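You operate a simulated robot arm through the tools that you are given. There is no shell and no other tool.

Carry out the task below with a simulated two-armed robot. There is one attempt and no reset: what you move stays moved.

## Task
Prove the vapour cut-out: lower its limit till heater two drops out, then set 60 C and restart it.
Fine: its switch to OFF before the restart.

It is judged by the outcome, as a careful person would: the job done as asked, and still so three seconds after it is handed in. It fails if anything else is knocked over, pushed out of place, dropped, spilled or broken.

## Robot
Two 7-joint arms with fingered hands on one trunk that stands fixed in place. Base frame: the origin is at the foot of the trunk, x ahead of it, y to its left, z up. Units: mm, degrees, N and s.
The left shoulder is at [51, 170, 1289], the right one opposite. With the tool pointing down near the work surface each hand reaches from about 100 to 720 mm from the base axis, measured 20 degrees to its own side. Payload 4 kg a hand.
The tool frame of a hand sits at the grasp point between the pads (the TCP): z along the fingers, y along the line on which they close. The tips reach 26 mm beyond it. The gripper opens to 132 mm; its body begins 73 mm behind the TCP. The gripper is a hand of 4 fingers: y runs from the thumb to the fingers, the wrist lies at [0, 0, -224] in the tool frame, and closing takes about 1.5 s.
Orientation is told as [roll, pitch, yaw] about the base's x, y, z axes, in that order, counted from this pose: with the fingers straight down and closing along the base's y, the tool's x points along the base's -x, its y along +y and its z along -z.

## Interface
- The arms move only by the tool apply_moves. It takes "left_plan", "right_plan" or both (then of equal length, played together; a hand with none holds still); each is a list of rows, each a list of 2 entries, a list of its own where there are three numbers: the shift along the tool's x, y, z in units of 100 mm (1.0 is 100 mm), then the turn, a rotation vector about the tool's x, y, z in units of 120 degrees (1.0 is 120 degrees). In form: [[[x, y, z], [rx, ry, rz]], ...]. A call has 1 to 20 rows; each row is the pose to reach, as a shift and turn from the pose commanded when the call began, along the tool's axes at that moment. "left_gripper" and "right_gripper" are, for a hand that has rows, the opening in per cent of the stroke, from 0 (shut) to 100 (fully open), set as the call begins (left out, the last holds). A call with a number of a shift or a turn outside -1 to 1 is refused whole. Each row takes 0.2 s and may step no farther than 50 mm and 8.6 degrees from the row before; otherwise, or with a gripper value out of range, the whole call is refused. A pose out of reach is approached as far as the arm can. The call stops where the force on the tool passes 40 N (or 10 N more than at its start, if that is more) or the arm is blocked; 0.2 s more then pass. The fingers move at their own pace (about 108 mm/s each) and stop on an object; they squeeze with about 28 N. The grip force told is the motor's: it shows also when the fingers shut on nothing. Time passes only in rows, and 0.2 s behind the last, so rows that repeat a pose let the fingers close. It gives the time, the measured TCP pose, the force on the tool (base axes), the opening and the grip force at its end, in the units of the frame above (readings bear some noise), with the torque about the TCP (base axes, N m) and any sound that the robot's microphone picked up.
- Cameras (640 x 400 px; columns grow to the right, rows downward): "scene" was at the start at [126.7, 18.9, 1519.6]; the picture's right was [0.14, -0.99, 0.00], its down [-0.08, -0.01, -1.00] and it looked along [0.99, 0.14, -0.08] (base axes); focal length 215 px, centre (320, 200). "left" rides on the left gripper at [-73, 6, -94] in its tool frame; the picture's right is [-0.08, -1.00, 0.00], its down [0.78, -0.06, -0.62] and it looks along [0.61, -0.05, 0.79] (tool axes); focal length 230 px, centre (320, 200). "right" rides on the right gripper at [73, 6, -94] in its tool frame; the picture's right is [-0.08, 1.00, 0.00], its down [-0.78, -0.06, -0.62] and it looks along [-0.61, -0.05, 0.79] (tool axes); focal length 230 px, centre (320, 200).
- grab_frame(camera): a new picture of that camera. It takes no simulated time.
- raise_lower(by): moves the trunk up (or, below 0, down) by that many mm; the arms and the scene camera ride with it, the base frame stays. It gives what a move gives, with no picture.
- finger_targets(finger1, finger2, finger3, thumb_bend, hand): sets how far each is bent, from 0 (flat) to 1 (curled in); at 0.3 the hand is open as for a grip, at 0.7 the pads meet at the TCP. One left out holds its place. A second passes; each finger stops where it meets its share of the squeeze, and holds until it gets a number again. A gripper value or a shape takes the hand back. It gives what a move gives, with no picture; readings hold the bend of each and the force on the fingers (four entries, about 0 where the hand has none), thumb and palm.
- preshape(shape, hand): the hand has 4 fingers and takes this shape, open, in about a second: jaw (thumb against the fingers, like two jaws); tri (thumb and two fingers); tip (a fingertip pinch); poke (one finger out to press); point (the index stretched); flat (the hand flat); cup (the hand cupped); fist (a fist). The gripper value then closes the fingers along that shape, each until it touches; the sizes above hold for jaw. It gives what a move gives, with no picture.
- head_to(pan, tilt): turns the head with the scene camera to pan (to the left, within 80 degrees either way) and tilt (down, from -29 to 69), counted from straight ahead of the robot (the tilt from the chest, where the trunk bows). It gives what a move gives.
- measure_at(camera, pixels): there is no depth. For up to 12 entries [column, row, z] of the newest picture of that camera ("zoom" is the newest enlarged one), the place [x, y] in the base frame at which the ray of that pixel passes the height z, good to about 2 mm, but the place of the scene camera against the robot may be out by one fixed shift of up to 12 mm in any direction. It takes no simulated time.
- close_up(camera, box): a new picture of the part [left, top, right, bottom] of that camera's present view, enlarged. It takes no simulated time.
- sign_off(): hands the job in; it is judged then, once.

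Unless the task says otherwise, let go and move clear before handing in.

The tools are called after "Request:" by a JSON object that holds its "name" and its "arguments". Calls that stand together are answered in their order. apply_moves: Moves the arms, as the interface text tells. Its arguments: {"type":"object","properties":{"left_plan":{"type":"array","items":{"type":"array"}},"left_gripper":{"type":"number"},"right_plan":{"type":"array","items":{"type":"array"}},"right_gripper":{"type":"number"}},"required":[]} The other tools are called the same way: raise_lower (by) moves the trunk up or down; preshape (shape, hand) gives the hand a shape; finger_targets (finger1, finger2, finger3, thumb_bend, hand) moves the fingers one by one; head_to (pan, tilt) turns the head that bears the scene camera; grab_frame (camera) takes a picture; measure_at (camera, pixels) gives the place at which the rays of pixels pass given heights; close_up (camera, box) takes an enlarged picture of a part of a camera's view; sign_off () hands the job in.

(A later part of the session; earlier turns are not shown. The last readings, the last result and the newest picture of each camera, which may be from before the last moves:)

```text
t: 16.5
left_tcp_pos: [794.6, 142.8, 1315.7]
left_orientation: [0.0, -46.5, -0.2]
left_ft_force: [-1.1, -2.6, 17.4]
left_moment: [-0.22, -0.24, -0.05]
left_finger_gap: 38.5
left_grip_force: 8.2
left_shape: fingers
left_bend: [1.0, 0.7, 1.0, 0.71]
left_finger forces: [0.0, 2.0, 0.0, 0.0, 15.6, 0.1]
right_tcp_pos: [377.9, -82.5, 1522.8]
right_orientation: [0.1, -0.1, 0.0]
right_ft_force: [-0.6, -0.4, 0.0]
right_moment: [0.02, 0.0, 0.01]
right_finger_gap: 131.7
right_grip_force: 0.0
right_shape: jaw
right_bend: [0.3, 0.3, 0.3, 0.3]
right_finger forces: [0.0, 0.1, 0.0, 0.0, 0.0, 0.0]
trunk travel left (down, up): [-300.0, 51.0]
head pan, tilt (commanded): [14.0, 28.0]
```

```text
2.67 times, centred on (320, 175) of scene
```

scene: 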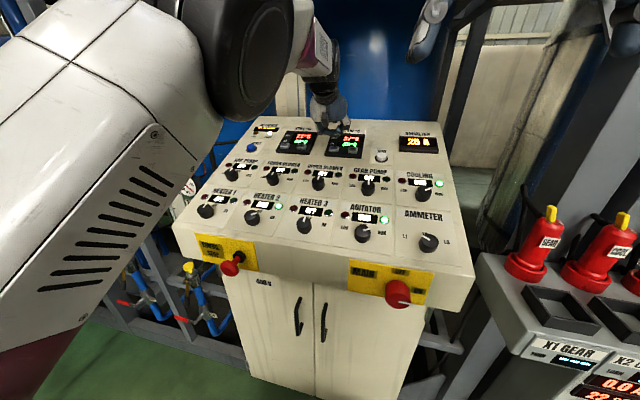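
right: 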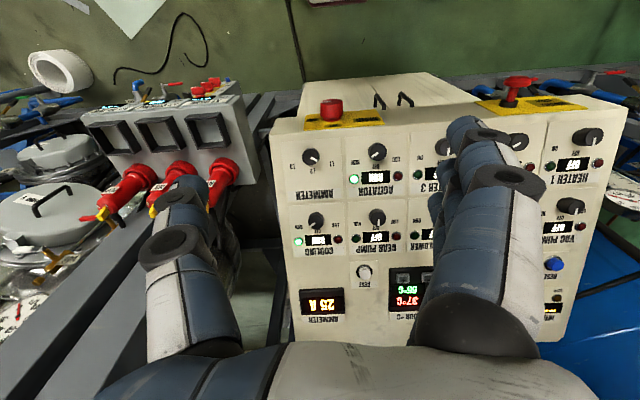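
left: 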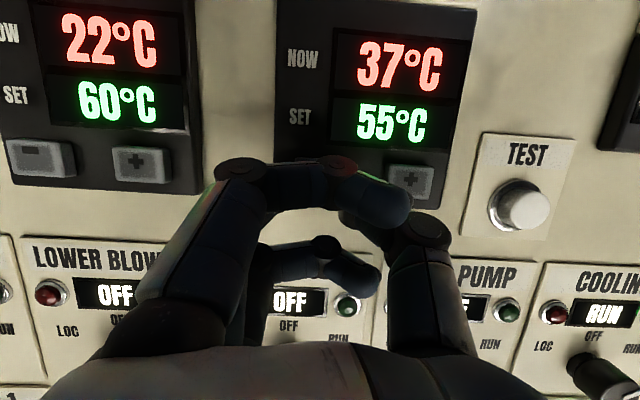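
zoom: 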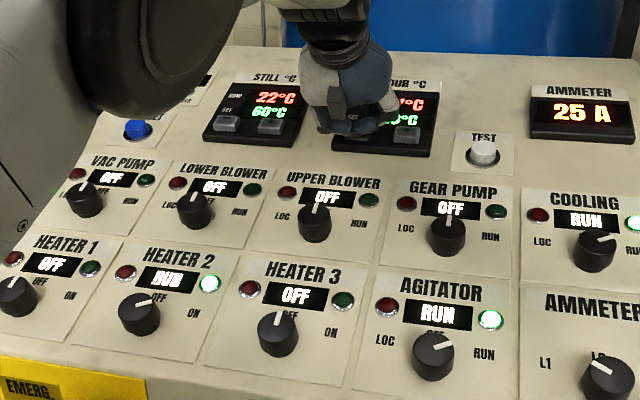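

No second click: SET still 50 with 17 N on the tool, so the button likely never released. I'll retract farther (20 mm) with a pause, then press again.

Request:
{"name": "apply_moves", "arguments": {"left_plan": [[[-0.038, 0, -0.092], [0, 0, 0]], [[-0.076, 0, -0.185], [0, 0, 0]], [[-0.076, 0, -0.185], [0, 0, 0]]]}}

Request:
{"name": "apply_moves", "arguments": {"left_plan": [[[0.03, 0, 0.074], [0, 0, 0]], [[0.053, 0, 0.13], [0, 0, 0]], [[0.069, 0, 0.167], [0, 0, 0]], [[0.08, 0, 0.194], [0, 0, 0]], [[0.08, 0, 0.194], [0, 0, 0]]]}}

Request:
{"name": "close_up", "arguments": {"camera": "left", "box": [220, 0, 560, 240]}}

Request:
{"name": "close_up", "arguments": {"camera": "scene", "box": [200, 100, 440, 250]}}

```text
t: 17.3
left_tcp_pos: [789.1, 145.0, 1326.1]
left_orientation: [0.0, -46.1, -0.1]
left_ft_force: [-0.3, 1.2, -0.7]
left_moment: [-0.02, -0.01, -0.03]
left_finger_gap: 38.8
left_grip_force: 0.0
left_shape: fingers
left_bend: [1.0, 0.7, 1.0, 0.7]
left_finger forces: [0.0, 0.0, 0.0, 0.0, 0.0, 0.1]
right_tcp_pos: [381.6, -81.9, 1522.0]
right_orientation: [0.0, 0.1, 0.0]
right_ft_force: [0.9, 0.2, 0.3]
right_moment: [0.03, 0.0, 0.02]
right_finger_gap: 131.9
right_grip_force: 0.1
right_shape: jaw
right_bend: [0.3, 0.3, 0.3, 0.3]
right_finger forces: [0.1, 0.1, 0.1, 0.0, 0.1, 0.0]
trunk travel left (down, up): [-300.0, 51.0]
head pan, tilt (commanded): [14.0, 28.0]
```

```text
t: 18.5
left_tcp_pos: [795.7, 142.1, 1315.9]
left_orientation: [0.1, -46.6, -0.1]
left_ft_force: [-2.4, -2.6, 22.4]
left_moment: [-0.22, -0.22, -0.07]
left_finger_gap: 38.3
left_grip_force: 11.2
left_shape: fingers
left_bend: [1.0, 0.7, 1.0, 0.71]
left_finger forces: [0.0, 4.9, 0.1, 0.0, 17.7, 0.0]
right_tcp_pos: [378.0, -82.7, 1523.5]
right_orientation: [0.0, -0.1, -0.1]
right_ft_force: [0.3, -0.3, 0.1]
right_moment: [-0.01, -0.02, 0.01]
right_finger_gap: 131.9
right_grip_force: 0.0
right_shape: jaw
right_bend: [0.3, 0.3, 0.3, 0.3]
right_finger forces: [0.0, 0.1, 0.1, 0.0, 0.0, 0.1]
trunk travel left (down, up): [-300.0, 51.0]
head pan, tilt (commanded): [14.0, 28.0]
heard: click
```

```text
1.67 times, centred on (390, 120) of left
```

zoom: 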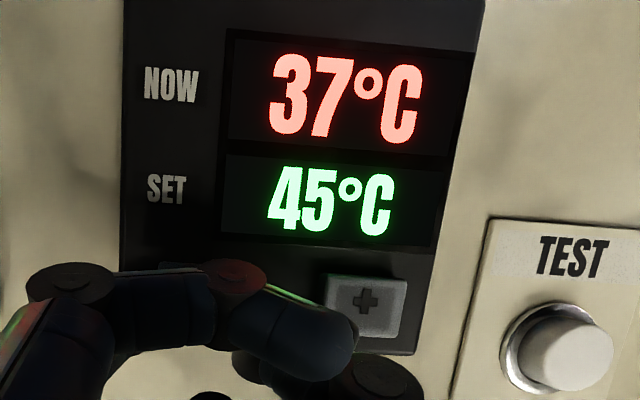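

```text
2.67 times, centred on (320, 175) of scene
```

zoom: 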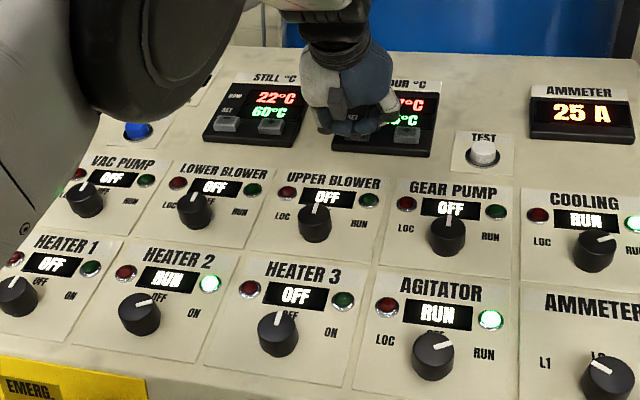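

Click, SET now 45, heater 2 still RUN. I'll repeat the same cycle: full release, then one press.

Request:
{"name": "apply_moves", "arguments": {"left_plan": [[[-0.038, 0, -0.092], [0, 0, 0]], [[-0.08, 0, -0.194], [0, 0, 0]], [[-0.08, 0, -0.194], [0, 0, 0]], [[-0.08, 0, -0.194], [0, 0, 0]], [[-0.05, 0, -0.12], [0, 0, 0]], [[-0.027, 0, -0.065], [0, 0, 0]], [[-0.011, 0, -0.028], [0, 0, 0]], [[0, 0, 0], [0, 0, 0]], [[0, 0, 0], [0, 0, 0]]]}}

Request:
{"name": "close_up", "arguments": {"camera": "left", "box": [220, 0, 560, 240]}}

Request:
{"name": "close_up", "arguments": {"camera": "scene", "box": [200, 100, 440, 250]}}

```text
t: 20.5
left_tcp_pos: [794.5, 142.9, 1315.4]
left_orientation: [0.1, -46.6, -0.1]
left_ft_force: [-4.3, 0.3, 18.9]
left_moment: [-0.1, -0.21, 0.01]
left_finger_gap: 38.3
left_grip_force: 9.8
left_shape: fingers
left_bend: [1.0, 0.7, 1.0, 0.71]
left_finger forces: [0.1, 6.7, 0.0, 0.1, 13.2, 0.0]
right_tcp_pos: [377.2, -82.2, 1524.2]
right_orientation: [-0.1, -0.3, 0.1]
right_ft_force: [-0.7, 0.3, -0.4]
right_moment: [0.03, 0.02, -0.02]
right_finger_gap: 131.9
right_grip_force: 0.0
right_shape: jaw
right_bend: [0.3, 0.3, 0.3, 0.3]
right_finger forces: [0.0, 0.0, 0.0, 0.0, 0.0, 0.0]
trunk travel left (down, up): [-300.0, 51.0]
head pan, tilt (commanded): [14.0, 28.0]
heard: click
```

```text
1.67 times, centred on (390, 120) of left
```

zoom: 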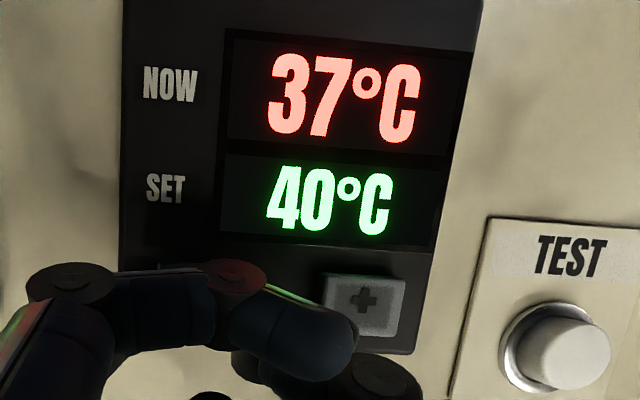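

```text
2.67 times, centred on (320, 175) of scene
```

zoom: 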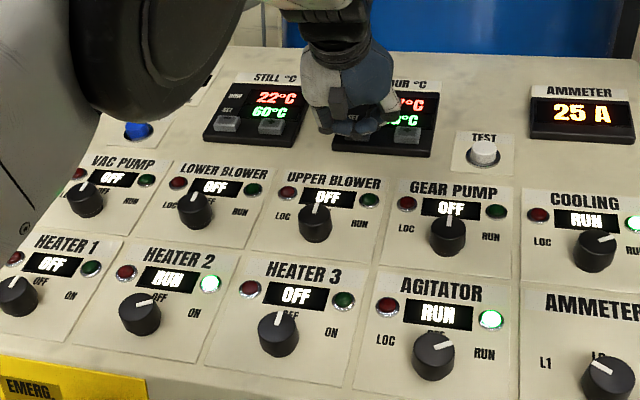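

SET is 40 against NOW 37, and heater 2 still shows RUN at zoom (170,280). One more press should bring it to 35 and trip the heater.

Request:
{"name": "apply_moves", "arguments": {"left_plan": [[[-0.038, 0, -0.092], [0, 0, 0]], [[-0.08, 0, -0.194], [0, 0, 0]], [[-0.08, 0, -0.194], [0, 0, 0]], [[-0.08, 0, -0.194], [0, 0, 0]], [[-0.05, 0, -0.12], [0, 0, 0]], [[-0.027, 0, -0.065], [0, 0, 0]], [[-0.011, 0, -0.028], [0, 0, 0]], [[0, 0, 0], [0, 0, 0]], [[0, 0, 0], [0, 0, 0]]]}}

Request:
{"name": "close_up", "arguments": {"camera": "left", "box": [220, 0, 560, 240]}}

Request:
{"name": "close_up", "arguments": {"camera": "scene", "box": [200, 100, 440, 250]}}

```text
t: 22.5
left_tcp_pos: [795.2, 142.7, 1316.0]
left_orientation: [0.2, -46.5, -0.1]
left_ft_force: [-2.6, -1.7, 18.3]
left_moment: [-0.1, -0.24, -0.03]
left_finger_gap: 38.2
left_grip_force: 9.2
left_shape: fingers
left_bend: [1.0, 0.7, 1.0, 0.71]
left_finger forces: [0.0, 4.7, 0.1, 0.1, 13.8, 0.1]
right_tcp_pos: [376.3, -82.7, 1523.7]
right_orientation: [-0.1, -0.1, 0.0]
right_ft_force: [-0.2, 0.1, 0.7]
right_moment: [0.01, 0.02, -0.01]
right_finger_gap: 131.7
right_grip_force: 0.0
right_shape: jaw
right_bend: [0.3, 0.3, 0.3, 0.3]
right_finger forces: [0.0, 0.1, 0.2, 0.0, 0.0, 0.0]
trunk travel left (down, up): [-300.0, 51.0]
head pan, tilt (commanded): [14.0, 28.0]
heard: click
```

```text
1.67 times, centred on (390, 120) of left
```

zoom: 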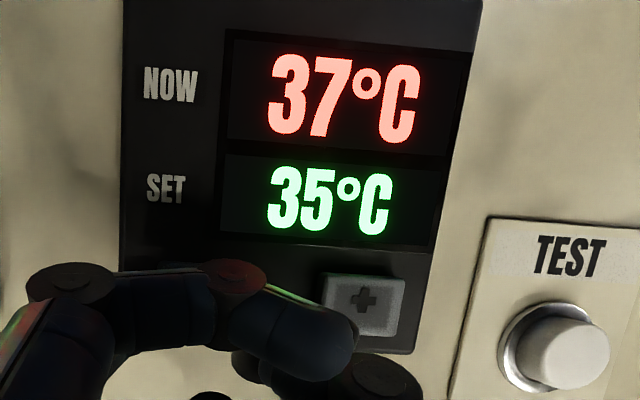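

```text
2.67 times, centred on (320, 175) of scene
```

zoom: 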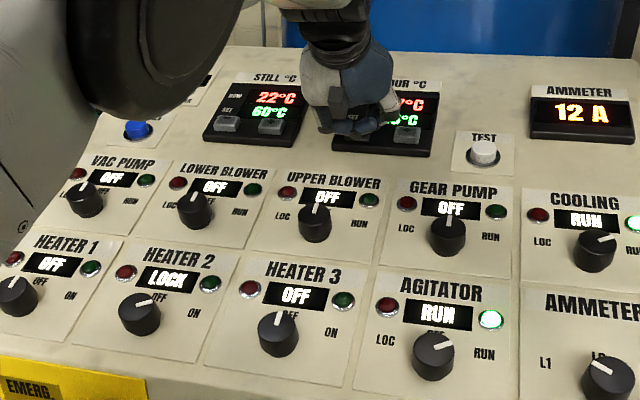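

The heater tripped: SET 35, HEATER 2 shows LOCK and the ammeter fell to 12 A. Now I'll lift 30 mm, shift 62 mm right to above +, and come down to about 5 mm above it.

Request:
{"name": "apply_moves", "arguments": {"left_plan": [[[-0.057, 0, -0.139], [0, 0, 0]], [[-0.115, 0, -0.277], [0, 0, 0]], [[-0.13, -0.2, -0.32], [0, 0, 0]], [[-0.13, -0.42, -0.32], [0, 0, 0]], [[-0.13, -0.62, -0.32], [0, 0, 0]], [[-0.13, -0.62, -0.32], [0, 0, 0]], [[-0.1, -0.62, -0.245], [0, 0, 0]], [[-0.08, -0.62, -0.194], [0, 0, 0]], [[-0.08, -0.62, -0.194], [0, 0, 0]]]}}

Request:
{"name": "grab_frame", "arguments": {"camera": "left"}}

Request:
{"name": "close_up", "arguments": {"camera": "scene", "box": [270, 90, 410, 178]}}

```text
t: 24.7
left_tcp_pos: [795.4, 118.3, 1344.0]
left_orientation: [-3.5, -46.7, 5.1]
left_ft_force: [0.0, 0.2, 0.4]
left_moment: [0.02, 0.0, -0.06]
left_finger_gap: 39.1
left_grip_force: 0.0
left_shape: fingers
left_bend: [1.0, 0.7, 1.0, 0.7]
left_finger forces: [0.0, 0.0, 0.0, 0.1, 0.1, 0.0]
right_tcp_pos: [380.7, -80.7, 1522.5]
right_orientation: [0.0, 0.0, 0.0]
right_ft_force: [0.2, -0.3, 0.0]
right_moment: [-0.01, -0.03, 0.02]
right_finger_gap: 131.7
right_grip_force: 0.1
right_shape: jaw
right_bend: [0.3, 0.3, 0.3, 0.3]
right_finger forces: [0.1, 0.0, 0.1, 0.1, 0.0, 0.0]
trunk travel left (down, up): [-300.0, 51.0]
head pan, tilt (commanded): [14.0, 28.0]
stopped in row 9 (left hand): the arm was blocked; the commanded pose is now the measured one
```

```text
taken
```

left: 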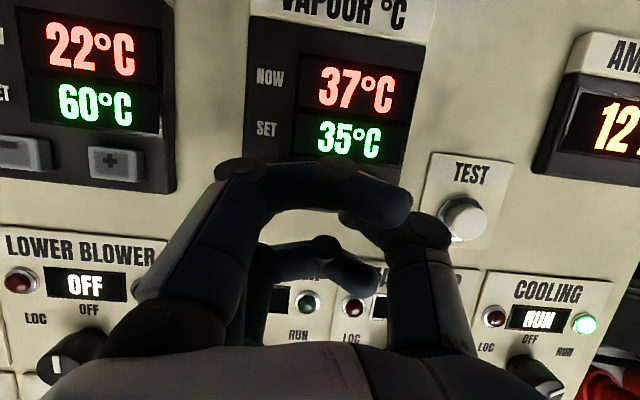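

```text
4.55 times, centred on (340, 134) of scene
```

zoom: 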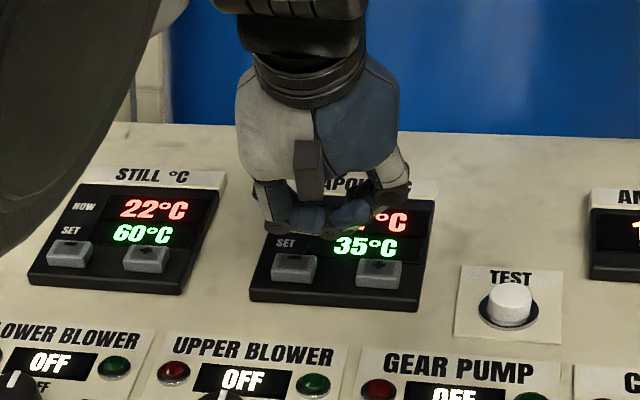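

The arm was blocked reaching across: it stopped at y 118 with a lean, 34 mm above the panel, SET still 35. I'll point the hand about 15° to the right so that the wrist needn't cross over, and hover above + again.

Request:
{"name": "apply_moves", "arguments": {"left_plan": [[[0.027, -0.064, -0.03], [0.018, 0.002, 0.023]], [[0.054, -0.127, -0.05], [0.037, 0.003, 0.046]], [[0.082, -0.19, -0.06], [0.055, 0.005, 0.068]], [[0.109, -0.254, -0.06], [0.074, 0.006, 0.091]], [[0.136, -0.317, -0.062], [0.092, 0.008, 0.114]], [[0.136, -0.317, -0.062], [0.092, 0.008, 0.114]]]}}

Request:
{"name": "grab_frame", "arguments": {"camera": "left"}}

Request:
{"name": "grab_frame", "arguments": {"camera": "scene"}}

```text
t: 26.1
left_tcp_pos: [781.5, 80.0, 1338.5]
left_orientation: [0.2, -45.9, -15.5]
left_ft_force: [0.3, 0.0, 0.0]
left_moment: [-0.04, 0.01, -0.01]
left_finger_gap: 38.9
left_grip_force: 0.0
left_shape: fingers
left_bend: [1.0, 0.7, 1.0, 0.7]
left_finger forces: [0.1, 0.0, 0.0, 0.1, 0.1, 0.0]
right_tcp_pos: [379.9, -81.8, 1522.1]
right_orientation: [0.0, 0.0, 0.0]
right_ft_force: [-0.1, 0.3, 0.2]
right_moment: [-0.02, 0.02, -0.01]
right_finger_gap: 131.9
right_grip_force: 0.1
right_shape: jaw
right_bend: [0.3, 0.3, 0.3, 0.3]
right_finger forces: [0.0, 0.0, 0.1, 0.0, 0.0, 0.0]
trunk travel left (down, up): [-300.0, 51.0]
head pan, tilt (commanded): [14.0, 28.0]
```

```text
taken
```

left: 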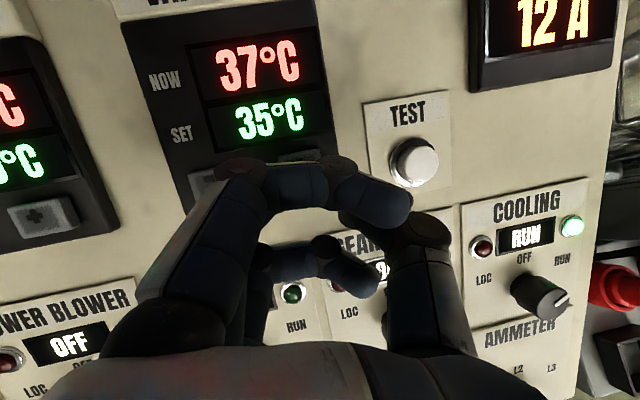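

```text
taken
```

scene: 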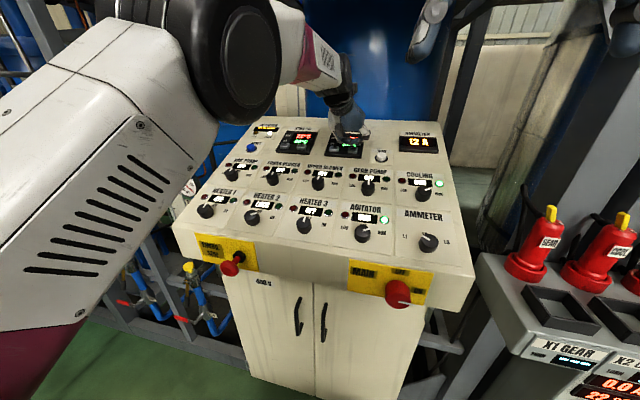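

The hand now tracks well with yaw −15 at (781.5, 80, 1338.5), tip about 34 mm above +. I'll shift 5 mm left and descend in small rows for one press, watching the finger forces so the curled fingers don't touch −.

Request:
{"name": "apply_moves", "arguments": {"left_plan": [[[0.04, 0.058, 0.07], [0, 0, 0]], [[0.08, 0.068, 0.155], [0, 0, 0]], [[0.095, 0.072, 0.19], [0, 0, 0]], [[0.111, 0.076, 0.228], [0, 0, 0]], [[0.119, 0.078, 0.246], [0, 0, 0]], [[0.127, 0.08, 0.265], [0, 0, 0]], [[0.132, 0.082, 0.278], [0, 0, 0]], [[0.132, 0.082, 0.278], [0, 0, 0]]]}}

Request:
{"name": "grab_frame", "arguments": {"camera": "left"}}

Request:
{"name": "close_up", "arguments": {"camera": "scene", "box": [270, 90, 410, 178]}}

```text
t: 27.9
left_tcp_pos: [792.7, 85.8, 1312.5]
left_orientation: [0.4, -46.4, -15.5]
left_ft_force: [-2.5, 0.0, 24.3]
left_moment: [-0.2, -0.29, 0.01]
left_finger_gap: 38.7
left_grip_force: 13.0
left_shape: fingers
left_bend: [1.0, 0.71, 1.0, 0.71]
left_finger forces: [0.1, 11.2, 0.2, 0.0, 13.8, 0.0]
right_tcp_pos: [377.0, -82.1, 1523.1]
right_orientation: [0.0, -0.2, 0.0]
right_ft_force: [0.7, -0.2, 0.0]
right_moment: [-0.02, -0.02, 0.01]
right_finger_gap: 131.6
right_grip_force: 0.1
right_shape: jaw
right_bend: [0.3, 0.3, 0.3, 0.3]
right_finger forces: [0.1, 0.1, 0.1, 0.0, 0.1, 0.0]
trunk travel left (down, up): [-300.0, 51.0]
head pan, tilt (commanded): [14.0, 28.0]
heard: click
```

```text
taken
```

left: 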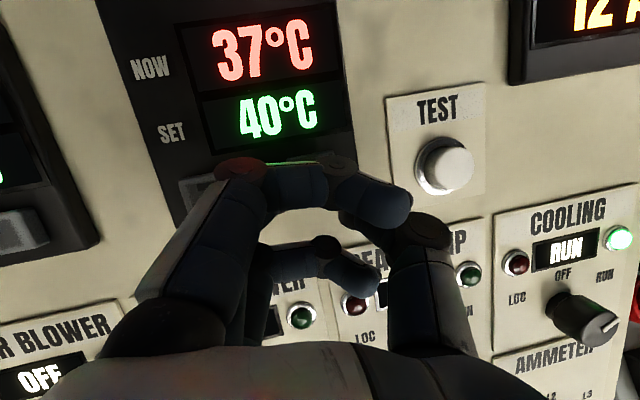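

```text
4.55 times, centred on (340, 134) of scene
```

zoom: 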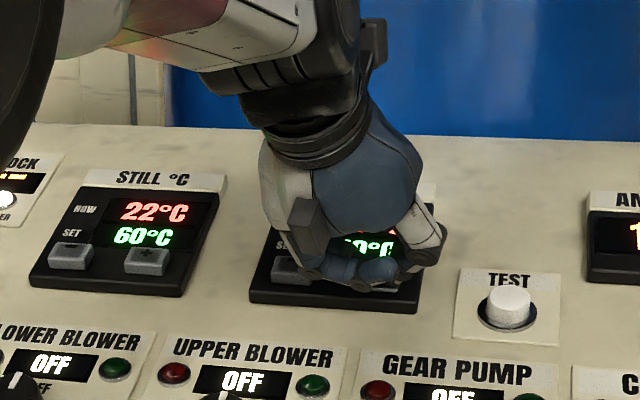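

Click, SET is 40, and only the middle finger and thumb carry force. I'll do two full release–press cycles in one call, then check.

Request:
{"name": "apply_moves", "arguments": {"left_plan": [[[-0.035, -0.01, -0.082], [0, 0, 0]], [[-0.078, -0.021, -0.183], [0, 0, 0]], [[-0.078, -0.021, -0.183], [0, 0, 0]], [[-0.078, -0.021, -0.183], [0, 0, 0]], [[-0.047, -0.013, -0.11], [0, 0, 0]], [[-0.027, -0.007, -0.064], [0, 0, 0]], [[-0.012, -0.003, -0.027], [0, 0, 0]], [[0, 0, 0], [0, 0, 0]], [[0, 0, 0], [0, 0, 0]], [[-0.035, -0.01, -0.082], [0, 0, 0]], [[-0.078, -0.021, -0.183], [0, 0, 0]], [[-0.078, -0.021, -0.183], [0, 0, 0]], [[-0.078, -0.021, -0.183], [0, 0, 0]], [[-0.047, -0.013, -0.11], [0, 0, 0]], [[-0.027, -0.007, -0.064], [0, 0, 0]], [[-0.012, -0.003, -0.027], [0, 0, 0]], [[0, 0, 0], [0, 0, 0]], [[0, 0, 0], [0, 0, 0]]]}}

Request:
{"name": "grab_frame", "arguments": {"camera": "left"}}

```text
t: 31.7
left_tcp_pos: [791.7, 86.5, 1314.3]
left_orientation: [0.4, -46.3, -15.5]
left_ft_force: [-2.0, -0.2, 20.1]
left_moment: [-0.21, -0.27, 0.01]
left_finger_gap: 38.6
left_grip_force: 10.1
left_shape: fingers
left_bend: [1.0, 0.71, 1.0, 0.7]
left_finger forces: [0.0, 8.1, 0.0, 0.1, 11.9, 0.0]
right_tcp_pos: [377.8, -81.6, 1522.4]
right_orientation: [0.0, -0.1, 0.0]
right_ft_force: [-0.1, 0.2, -0.2]
right_moment: [-0.01, 0.0, -0.02]
right_finger_gap: 131.9
right_grip_force: 0.1
right_shape: jaw
right_bend: [0.3, 0.3, 0.3, 0.3]
right_finger forces: [0.0, 0.0, 0.0, 0.1, 0.0, 0.1]
trunk travel left (down, up): [-300.0, 51.0]
head pan, tilt (commanded): [14.0, 28.0]
heard: click, click
```

```text
taken
```

left: 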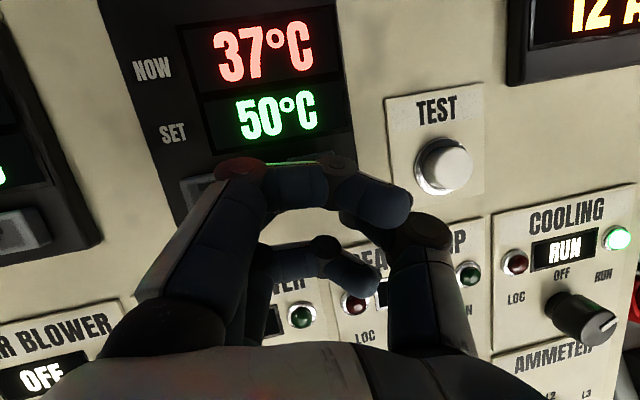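

Two clicks, SET is 50. Two more cycles will bring it to 60.

Request:
{"name": "apply_moves", "arguments": {"left_plan": [[[-0.035, -0.01, -0.082], [0, 0, 0]], [[-0.078, -0.021, -0.183], [0, 0, 0]], [[-0.078, -0.021, -0.183], [0, 0, 0]], [[-0.078, -0.021, -0.183], [0, 0, 0]], [[-0.047, -0.013, -0.11], [0, 0, 0]], [[-0.027, -0.007, -0.064], [0, 0, 0]], [[-0.012, -0.003, -0.027], [0, 0, 0]], [[0, 0, 0], [0, 0, 0]], [[0, 0, 0], [0, 0, 0]], [[-0.035, -0.01, -0.082], [0, 0, 0]], [[-0.078, -0.021, -0.183], [0, 0, 0]], [[-0.078, -0.021, -0.183], [0, 0, 0]], [[-0.078, -0.021, -0.183], [0, 0, 0]], [[-0.047, -0.013, -0.11], [0, 0, 0]], [[-0.027, -0.007, -0.064], [0, 0, 0]], [[-0.012, -0.003, -0.027], [0, 0, 0]], [[0, 0, 0], [0, 0, 0]], [[0, 0, 0], [0, 0, 0]]]}}

Request:
{"name": "grab_frame", "arguments": {"camera": "left"}}

```text
t: 35.5
left_tcp_pos: [790.0, 86.1, 1312.8]
left_orientation: [0.4, -46.5, -15.4]
left_ft_force: [-4.4, 0.6, 22.3]
left_moment: [-0.14, -0.23, -0.06]
left_finger_gap: 38.4
left_grip_force: 11.7
left_shape: fingers
left_bend: [1.0, 0.71, 1.0, 0.71]
left_finger forces: [0.1, 10.1, 0.0, 0.1, 13.0, 0.0]
right_tcp_pos: [378.5, -81.9, 1524.9]
right_orientation: [-0.1, -0.2, -0.1]
right_ft_force: [0.1, 0.2, 0.0]
right_moment: [-0.03, -0.01, 0.05]
right_finger_gap: 131.9
right_grip_force: 0.2
right_shape: jaw
right_bend: [0.3, 0.3, 0.3, 0.3]
right_finger forces: [0.0, 0.0, 0.1, 0.1, 0.1, 0.0]
trunk travel left (down, up): [-300.0, 51.0]
head pan, tilt (commanded): [14.0, 28.0]
heard: click, click
```

```text
taken
```

left: 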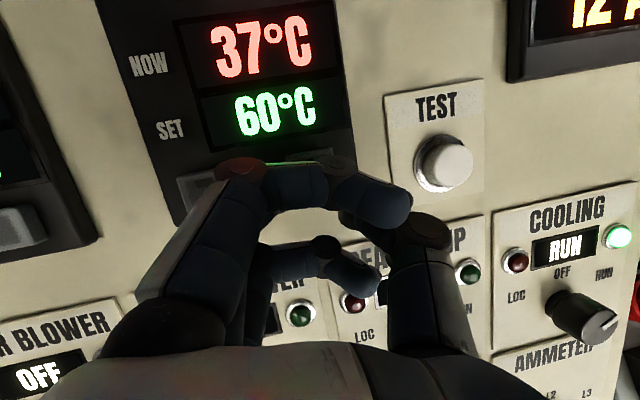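

SET now reads 60 °C. I'll retract 85 mm off the panel and look at heater 2 and the interlock display.

Request:
{"name": "apply_moves", "arguments": {"left_plan": [[[-0.059, -0.016, -0.137], [0, 0, 0]], [[-0.117, -0.032, -0.274], [0, 0, 0]], [[-0.196, -0.054, -0.457], [0, 0, 0]], [[-0.274, -0.075, -0.64], [0, 0, 0]], [[-0.332, -0.091, -0.777], [0, 0, 0]], [[-0.332, -0.091, -0.777], [0, 0, 0]]]}}

Request:
{"name": "grab_frame", "arguments": {"camera": "scene"}}

Request:
{"name": "close_up", "arguments": {"camera": "scene", "box": [170, 110, 410, 260]}}

Request:
{"name": "grab_frame", "arguments": {"camera": "left"}}

```text
t: 36.9
left_tcp_pos: [761.0, 84.0, 1385.7]
left_orientation: [0.2, -45.9, -15.4]
left_ft_force: [0.5, 0.4, 0.0]
left_moment: [0.04, -0.04, -0.08]
left_finger_gap: 39.0
left_grip_force: 0.0
left_shape: fingers
left_bend: [1.0, 0.7, 1.0, 0.7]
left_finger forces: [0.0, 0.1, 0.0, 0.0, 0.0, 0.0]
right_tcp_pos: [381.5, -82.0, 1522.5]
right_orientation: [0.0, 0.1, 0.1]
right_ft_force: [-0.9, 0.5, -0.5]
right_moment: [0.0, 0.0, 0.03]
right_finger_gap: 131.7
right_grip_force: 0.0
right_shape: jaw
right_bend: [0.3, 0.3, 0.3, 0.3]
right_finger forces: [0.0, 0.1, 0.0, 0.0, 0.0, 0.0]
trunk travel left (down, up): [-300.0, 51.0]
head pan, tilt (commanded): [14.0, 28.0]
```

```text
taken
```

scene: 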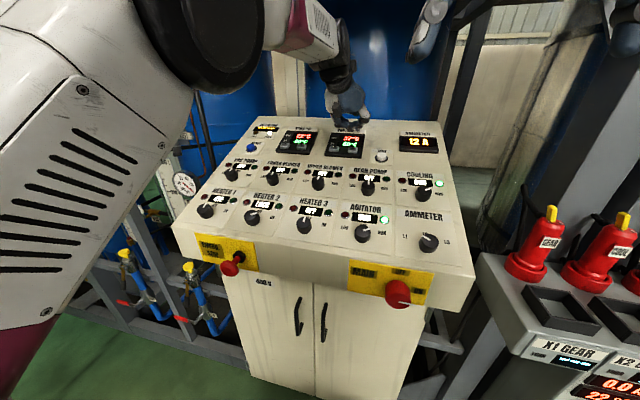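

```text
2.67 times, centred on (290, 185) of scene
```

zoom: 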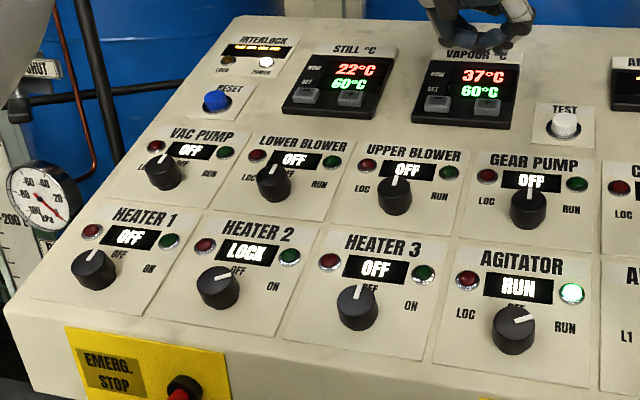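

```text
taken
```

left: 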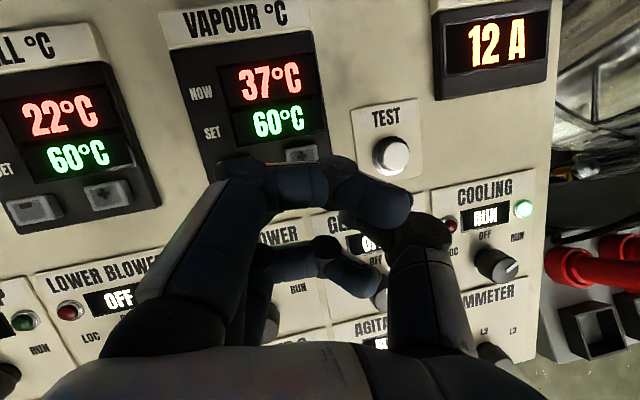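

SET 60 is shown; HEATER 2 still reads LOCK with its knob at ON. Let me read the interlock display.

Request:
{"name": "close_up", "arguments": {"camera": "scene", "box": [235, 115, 305, 160]}}

Request:
{"name": "close_up", "arguments": {"camera": "scene", "box": [225, 185, 305, 235]}}

```text
8.89 times, centred on (270, 138) of scene
```

zoom: 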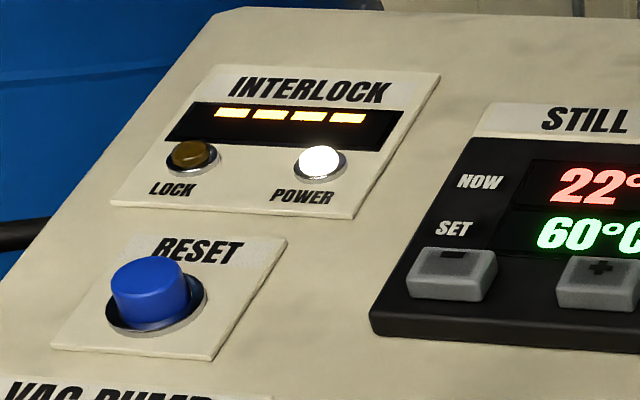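

```text
8.00 times, centred on (265, 210) of scene
```

zoom: 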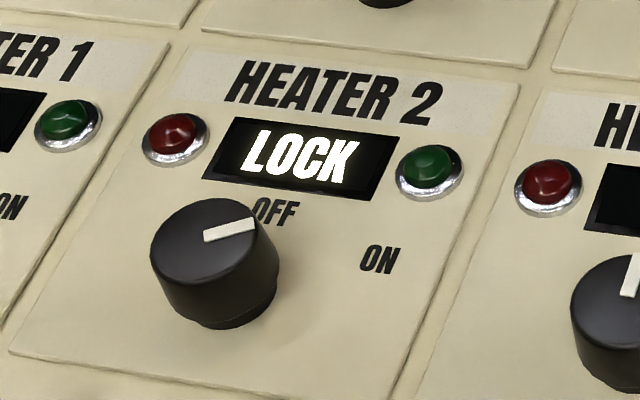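

The interlock panel's LOCK lamp is dark, display dashed, and HEATER 2 shows LOCK with its knob pointing towards ON. Next I'll swing the hand back over heater 2 so the left camera can measure its knob.

Request:
{"name": "apply_moves", "arguments": {"left_plan": [[[0.096, 0.142, -0.196], [-0.018, 0, -0.018]], [[0.19, 0.284, -0.392], [-0.037, 0, -0.036]], [[0.287, 0.426, -0.588], [-0.055, 0, -0.053]], [[0.382, 0.568, -0.784], [-0.074, 0, -0.071]], [[0.478, 0.71, -0.98], [-0.092, 0, -0.089]], [[0.478, 0.71, -0.98], [-0.092, 0, -0.089]]]}}

Request:
{"name": "grab_frame", "arguments": {"camera": "left"}}

Request:
{"name": "grab_frame", "arguments": {"camera": "scene"}}

```text
t: 38.3
left_tcp_pos: [678.0, 182.4, 1420.1]
left_orientation: [0.3, -46.0, 0.0]
left_ft_force: [-0.7, -0.3, 0.2]
left_moment: [0.01, -0.03, 0.0]
left_finger_gap: 39.0
left_grip_force: 0.0
left_shape: fingers
left_bend: [1.0, 0.7, 1.0, 0.7]
left_finger forces: [0.1, 0.0, 0.1, 0.1, 0.0, 0.1]
right_tcp_pos: [381.0, -81.8, 1522.0]
right_orientation: [0.0, 0.0, 0.0]
right_ft_force: [0.3, 0.2, 0.5]
right_moment: [0.01, 0.02, 0.02]
right_finger_gap: 131.9
right_grip_force: 0.1
right_shape: jaw
right_bend: [0.3, 0.3, 0.3, 0.3]
right_finger forces: [0.0, 0.1, 0.0, 0.1, 0.0, 0.0]
trunk travel left (down, up): [-300.0, 51.0]
head pan, tilt (commanded): [14.0, 28.0]
```

```text
taken
```

left: 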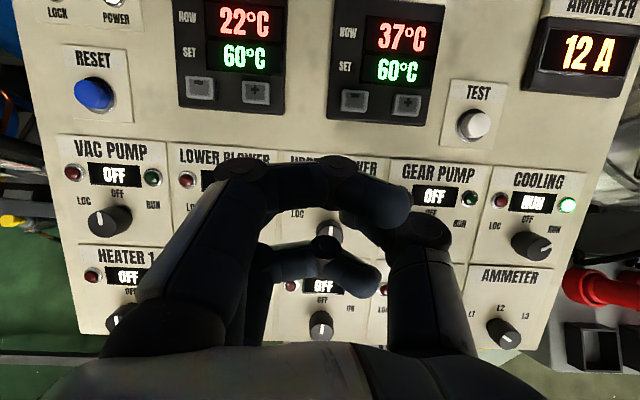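

```text
taken
```

scene: 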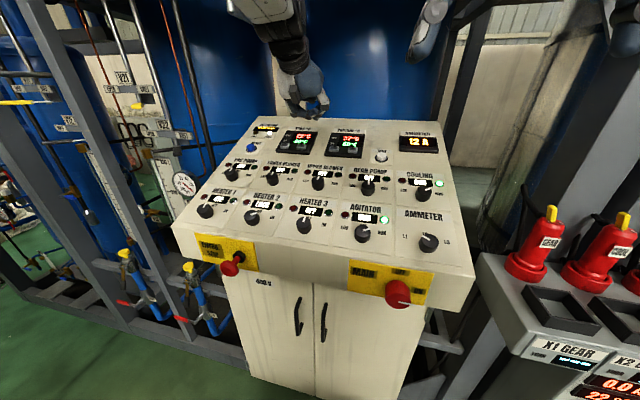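

The hand is tracking well with all clear; I'll continue back toward heater 2 in two moves, easing the tilt to the panel's 24° slope.

Request:
{"name": "apply_moves", "arguments": {"left_plan": [[[0.137, 0.16, -0.178], [0, 0.023, 0]], [[0.274, 0.32, -0.355], [0, 0.046, 0]], [[0.41, 0.48, -0.533], [0, 0.069, 0]], [[0.547, 0.64, -0.71], [0, 0.092, 0]], [[0.547, 0.64, -0.71], [0, 0.092, 0]]]}}

Request:
{"name": "apply_moves", "arguments": {"left_plan": [[[0.168, 0.16, -0.148], [0, 0.023, 0]], [[0.336, 0.32, -0.297], [0, 0.046, 0]], [[0.504, 0.48, -0.445], [0, 0.069, 0]], [[0.672, 0.64, -0.593], [0, 0.092, 0]], [[0.672, 0.64, -0.593], [0, 0.092, 0]]]}}

Request:
{"name": "grab_frame", "arguments": {"camera": "left"}}

Request:
{"name": "grab_frame", "arguments": {"camera": "scene"}}

```text
t: 39.5
left_tcp_pos: [592.4, 244.0, 1431.7]
left_orientation: [0.2, -34.9, 0.0]
left_ft_force: [0.3, -0.8, 1.1]
left_moment: [0.02, -0.01, 0.0]
left_finger_gap: 39.0
left_grip_force: 0.1
left_shape: fingers
left_bend: [1.0, 0.7, 1.0, 0.7]
left_finger forces: [0.1, 0.0, 0.0, 0.0, 0.0, 0.0]
right_tcp_pos: [381.8, -81.4, 1521.5]
right_orientation: [0.0, 0.0, 0.0]
right_ft_force: [0.2, -0.1, -0.3]
right_moment: [0.0, -0.02, -0.02]
right_finger_gap: 131.9
right_grip_force: 0.0
right_shape: jaw
right_bend: [0.3, 0.3, 0.3, 0.3]
right_finger forces: [0.0, 0.0, 0.1, 0.0, 0.0, 0.1]
trunk travel left (down, up): [-300.0, 51.0]
head pan, tilt (commanded): [14.0, 28.0]
```

```text
t: 40.7
left_tcp_pos: [497.7, 310.0, 1444.2]
left_orientation: [0.1, -23.8, 0.1]
left_ft_force: [0.1, -0.3, 0.1]
left_moment: [-0.02, 0.02, 0.0]
left_finger_gap: 39.2
left_grip_force: 0.1
left_shape: fingers
left_bend: [1.0, 0.7, 1.0, 0.7]
left_finger forces: [0.1, 0.1, 0.0, 0.0, 0.0, 0.1]
right_tcp_pos: [380.2, -81.6, 1522.7]
right_orientation: [0.0, -0.1, 0.0]
right_ft_force: [-0.3, -0.2, -0.1]
right_moment: [0.0, 0.0, -0.01]
right_finger_gap: 132.2
right_grip_force: 0.1
right_shape: jaw
right_bend: [0.3, 0.3, 0.3, 0.3]
right_finger forces: [0.0, 0.1, 0.0, 0.0, 0.0, 0.1]
trunk travel left (down, up): [-300.0, 51.0]
head pan, tilt (commanded): [14.0, 28.0]
```

```text
taken
```

left: 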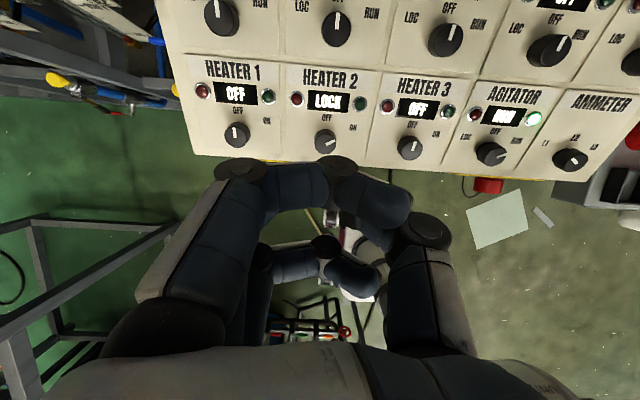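

```text
taken
```

scene: 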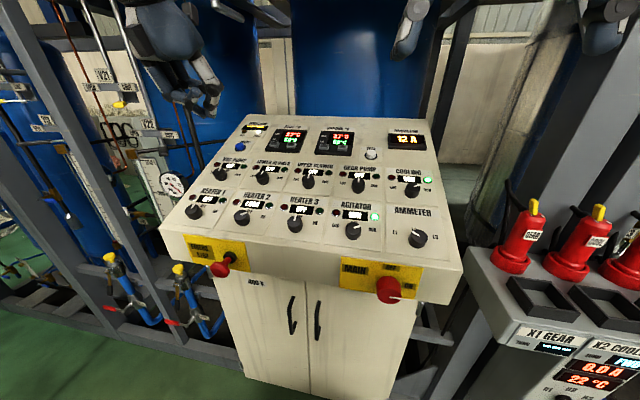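

Heater 2's knob appears at about (325,140) in the left view. I'll enlarge that region and measure the knob, lamps and neighbours at two heights.

Request:
{"name": "close_up", "arguments": {"camera": "left", "box": [180, 50, 460, 170]}}

Request:
{"name": "measure_at", "arguments": {"camera": "left", "pixels": [[325, 140, 1240], [325, 140, 1200], [236, 133, 1240], [236, 133, 1200], [409, 147, 1240], [409, 147, 1200], [196, 153, 1200], [196, 153, 1160], [296, 99, 1230], [360, 104, 1230]]}}

Request:
{"name": "measure_at", "arguments": {"camera": "scene", "pixels": [[242, 216, 1240], [242, 216, 1200], [194, 211, 1240], [194, 211, 1200], [296, 223, 1240], [296, 223, 1200]]}}

```text
2.29 times, centred on (320, 110) of left
```

zoom: 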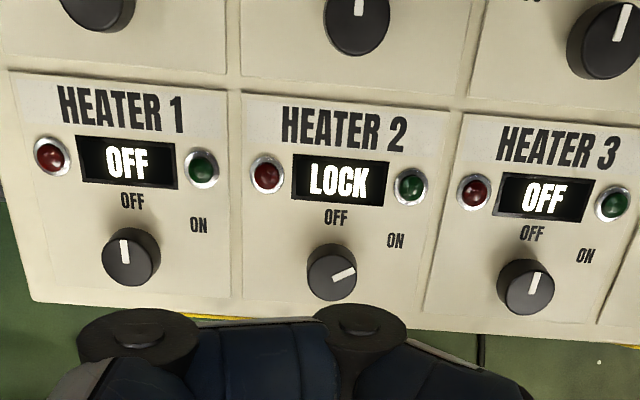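

```text
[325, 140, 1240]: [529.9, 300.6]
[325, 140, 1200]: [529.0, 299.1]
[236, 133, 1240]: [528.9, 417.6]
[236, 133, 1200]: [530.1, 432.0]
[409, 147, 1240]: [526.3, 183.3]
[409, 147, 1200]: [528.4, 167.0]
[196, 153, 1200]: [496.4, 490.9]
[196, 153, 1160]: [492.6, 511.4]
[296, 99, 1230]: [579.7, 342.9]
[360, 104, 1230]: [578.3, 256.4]
```

```text
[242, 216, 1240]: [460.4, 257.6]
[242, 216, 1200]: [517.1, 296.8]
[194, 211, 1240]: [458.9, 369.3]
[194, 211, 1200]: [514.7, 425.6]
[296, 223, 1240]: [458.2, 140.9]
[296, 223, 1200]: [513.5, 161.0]
```

Heater 2's knob top is near (529.5, 299.5, ~1188), about 36 mm across; lamps sit ~50 mm up-slope at ±49 mm. ON lies about 60° clockwise of OFF. Before gripping I'll check how the "tri" shape looks in free air.

Request:
{"name": "preshape", "arguments": {"hand": "left", "shape": "tri"}}

Request:
{"name": "grab_frame", "arguments": {"camera": "left"}}

Request:
{"name": "close_up", "arguments": {"camera": "scene", "box": [110, 20, 270, 120]}}

```text
t: 41.6
left_tcp_pos: [499.3, 308.9, 1446.0]
left_orientation: [0.3, -24.0, 0.1]
left_ft_force: [-0.3, -0.2, 0.2]
left_moment: [-0.01, -0.03, -0.02]
left_finger_gap: 131.9
left_grip_force: 0.1
left_shape: tri
left_bend: [0.3, 0.3, 0.0, 0.3]
left_finger forces: [0.0, 0.0, 0.0, 0.0, 0.0, 0.0]
right_tcp_pos: [380.8, -81.3, 1522.6]
right_orientation: [0.0, 0.0, 0.0]
right_ft_force: [0.1, -0.2, -0.1]
right_moment: [-0.06, 0.02, 0.01]
right_finger_gap: 131.7
right_grip_force: 0.1
right_shape: jaw
right_bend: [0.3, 0.3, 0.3, 0.3]
right_finger forces: [0.0, 0.1, 0.0, 0.0, 0.0, 0.0]
trunk travel left (down, up): [-300.0, 51.0]
head pan, tilt (commanded): [14.0, 28.0]
```

```text
taken
```

left: 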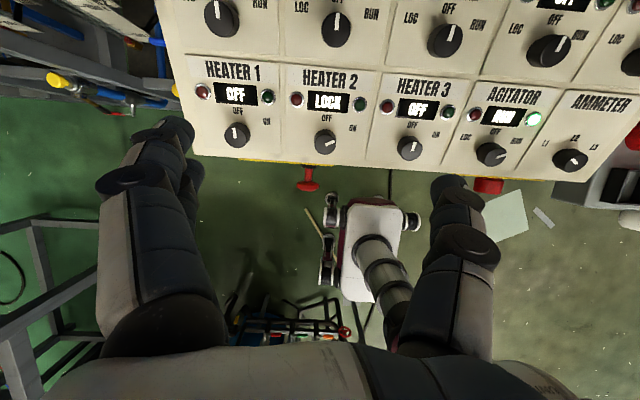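

```text
4.00 times, centred on (190, 70) of scene
```

zoom: 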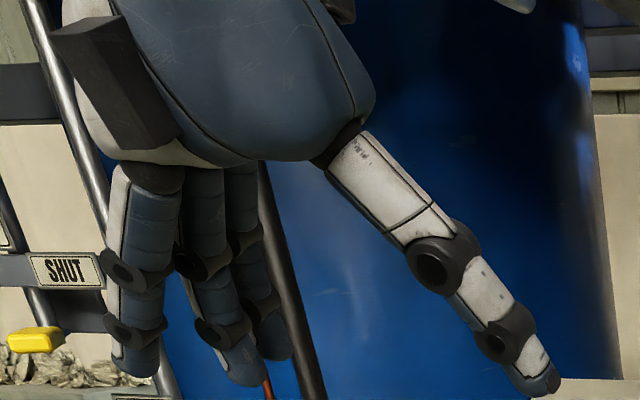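

The tri shape leaves the ring finger flat and isn't centred, so I'll use the centred thumb–middle pinch instead. First I'll calibrate the scene camera's offset with the vapour buttons, whose places I know, and get the knob's height from it.

Request:
{"name": "close_up", "arguments": {"camera": "scene", "box": [260, 120, 380, 195]}}

Request:
{"name": "finger_targets", "arguments": {"hand": "left", "finger1": 1.0, "finger2": 0.48, "finger3": 1.0, "thumb_bend": 0.48}}

Request:
{"name": "close_up", "arguments": {"camera": "scene", "box": [180, 165, 300, 240]}}

```text
5.33 times, centred on (320, 158) of scene
```

zoom: 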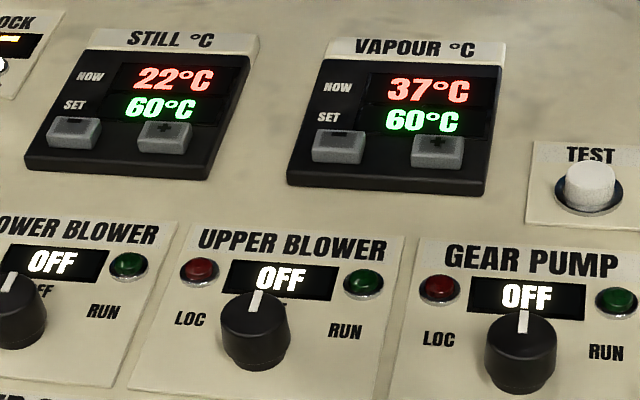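

```text
t: 42.6
left_tcp_pos: [498.5, 308.7, 1445.7]
left_orientation: [0.2, -23.8, 0.0]
left_ft_force: [-0.3, 0.3, -0.2]
left_moment: [0.01, -0.03, -0.01]
left_finger_gap: 48.8
left_grip_force: 0.0
left_shape: fingers
left_bend: [1.0, 0.48, 1.0, 0.48]
left_finger forces: [0.0, 0.0, 0.0, 0.1, 0.0, 0.0]
right_tcp_pos: [381.7, -81.7, 1523.0]
right_orientation: [0.0, 0.0, 0.1]
right_ft_force: [0.2, 0.3, 1.5]
right_moment: [0.0, -0.01, -0.01]
right_finger_gap: 131.7
right_grip_force: 0.0
right_shape: jaw
right_bend: [0.3, 0.3, 0.3, 0.3]
right_finger forces: [0.1, 0.0, 0.0, 0.1, 0.0, 0.0]
trunk travel left (down, up): [-300.0, 51.0]
head pan, tilt (commanded): [14.0, 28.0]
```

```text
5.33 times, centred on (240, 202) of scene
```

zoom: 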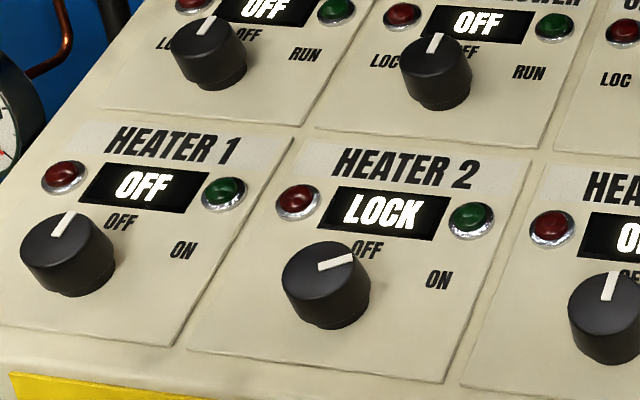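

I'll measure the vapour buttons and the heater-2 knob top in the scene view to calibrate.

Request:
{"name": "grab_frame", "arguments": {"camera": "scene"}}

Request:
{"name": "measure_at", "arguments": {"camera": "scene", "pixels": [[323.2, 147.4, 1289], [323.2, 147.4, 1269], [342, 148.1, 1289], [342, 148.1, 1269], [240.9, 216, 1188], [240.9, 216, 1208], [192.7, 210, 1188], [192.7, 210, 1208], [372, 155, 1275]]}}

Request:
{"name": "grab_frame", "arguments": {"camera": "left"}}

```text
taken
```

scene: 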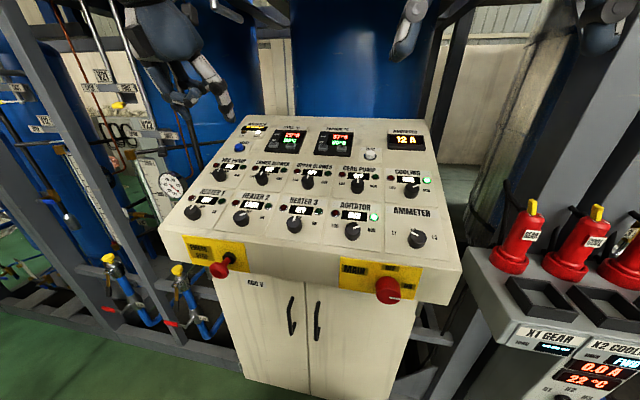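

```text
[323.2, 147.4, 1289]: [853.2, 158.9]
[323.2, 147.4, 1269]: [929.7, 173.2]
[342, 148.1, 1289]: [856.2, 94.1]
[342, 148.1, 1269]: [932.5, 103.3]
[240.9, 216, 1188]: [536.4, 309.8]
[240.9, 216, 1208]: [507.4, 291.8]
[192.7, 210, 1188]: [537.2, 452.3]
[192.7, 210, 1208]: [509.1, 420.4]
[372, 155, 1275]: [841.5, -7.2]
```

```text
taken
```

left: 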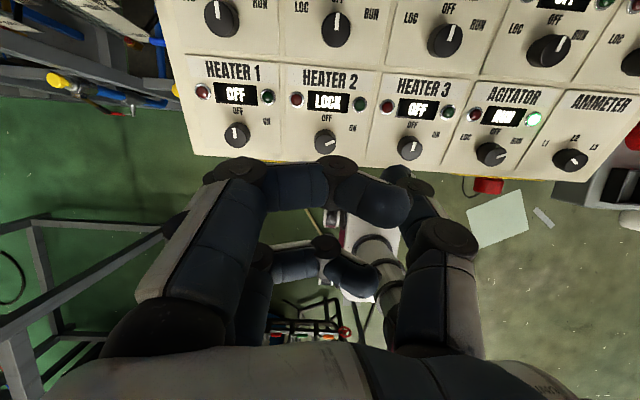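

Calibration shows the scene view is shifted about (+3, +8, +3) mm; knob top comes out at z ≈ 1187. I'll measure the LOWER BLOWER knob the same way to get the exact slope, plus the E-stop handle's place.

Request:
{"name": "measure_at", "arguments": {"camera": "left", "pixels": [[336, 27, 1240], [336, 27, 1220], [220, 17, 1240], [220, 17, 1220]]}}

Request:
{"name": "measure_at", "arguments": {"camera": "scene", "pixels": [[262, 178.1, 1240], [262, 178.1, 1220], [220, 268, 1100], [220, 268, 1060], [240, 262, 1100], [231, 256, 1120]]}}

Request:
{"name": "close_up", "arguments": {"camera": "scene", "box": [170, 200, 290, 300]}}

Request:
{"name": "close_up", "arguments": {"camera": "scene", "box": [110, 20, 270, 140]}}

```text
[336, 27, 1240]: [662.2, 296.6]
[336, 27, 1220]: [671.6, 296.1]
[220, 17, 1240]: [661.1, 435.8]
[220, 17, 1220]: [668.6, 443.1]
```

```text
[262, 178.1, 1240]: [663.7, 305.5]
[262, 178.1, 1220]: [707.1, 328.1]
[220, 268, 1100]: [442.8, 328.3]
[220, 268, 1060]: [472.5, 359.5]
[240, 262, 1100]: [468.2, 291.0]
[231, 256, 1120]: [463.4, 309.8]
```

```text
4.00 times, centred on (230, 250) of scene
```

zoom: 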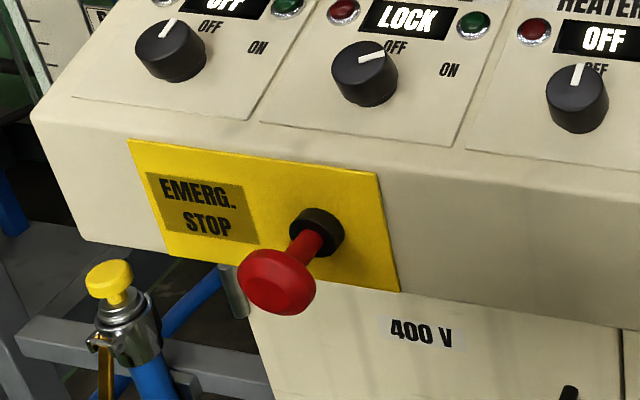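

```text
3.33 times, centred on (190, 80) of scene
```

zoom: 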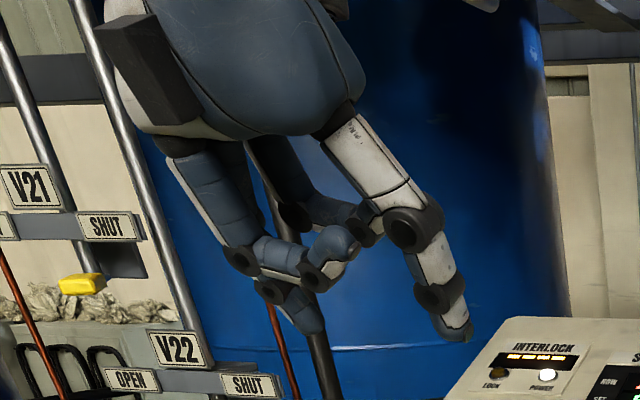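

The two knob rows give a slope of about 20.5°, with the knob top ~30 mm above the panel; the E-stop handle sits lower and in front (near x 450, z 1080). I'll descend above heater 2's knob in stages, with the pinch pre-opened.

Request:
{"name": "apply_moves", "arguments": {"left_plan": [[[0.107, -0.015, 0.226], [0, 0.007, 0]], [[0.213, -0.03, 0.453], [0, 0.014, 0]], [[0.32, -0.045, 0.679], [0, 0.021, 0]], [[0.426, -0.06, 0.905], [0, 0.0275, 0]], [[0.426, -0.06, 0.905], [0, 0.0275, 0]]]}}

Request:
{"name": "grab_frame", "arguments": {"camera": "left"}}

Request:
{"name": "grab_frame", "arguments": {"camera": "scene"}}

```text
t: 43.8
left_tcp_pos: [496.0, 303.3, 1342.2]
left_orientation: [0.2, -20.6, 0.0]
left_ft_force: [0.4, -0.1, -0.4]
left_moment: [-0.01, 0.0, 0.02]
left_finger_gap: 48.7
left_grip_force: 0.1
left_shape: fingers
left_bend: [1.0, 0.48, 1.0, 0.48]
left_finger forces: [0.0, 0.1, 0.0, 0.0, 0.1, 0.0]
right_tcp_pos: [380.8, -82.6, 1522.9]
right_orientation: [0.0, 0.1, 0.0]
right_ft_force: [-0.5, 0.2, -0.4]
right_moment: [-0.01, -0.02, 0.0]
right_finger_gap: 131.6
right_grip_force: 0.0
right_shape: jaw
right_bend: [0.3, 0.3, 0.3, 0.3]
right_finger forces: [0.0, 0.0, 0.0, 0.0, 0.0, 0.0]
trunk travel left (down, up): [-300.0, 51.0]
head pan, tilt (commanded): [14.0, 28.0]
```

```text
taken
```

left: 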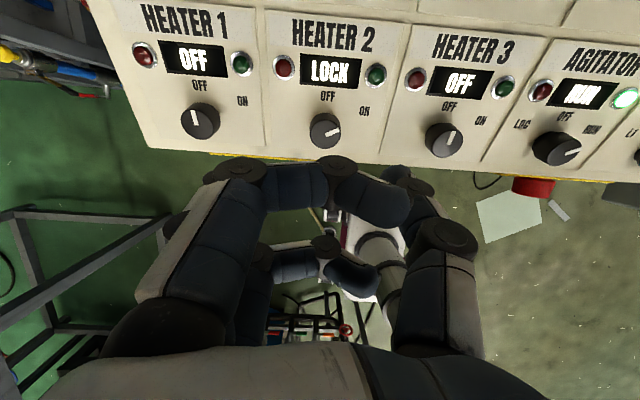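

```text
taken
```

scene: 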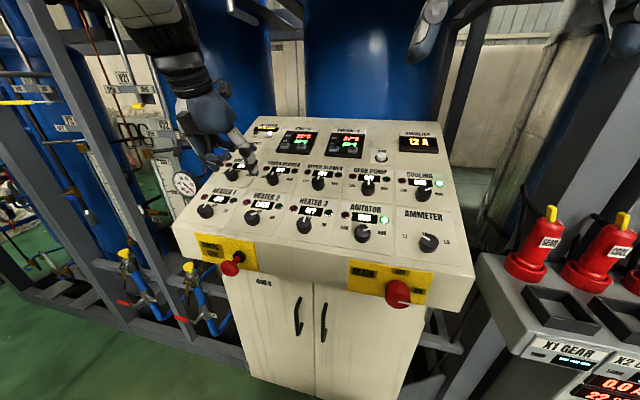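

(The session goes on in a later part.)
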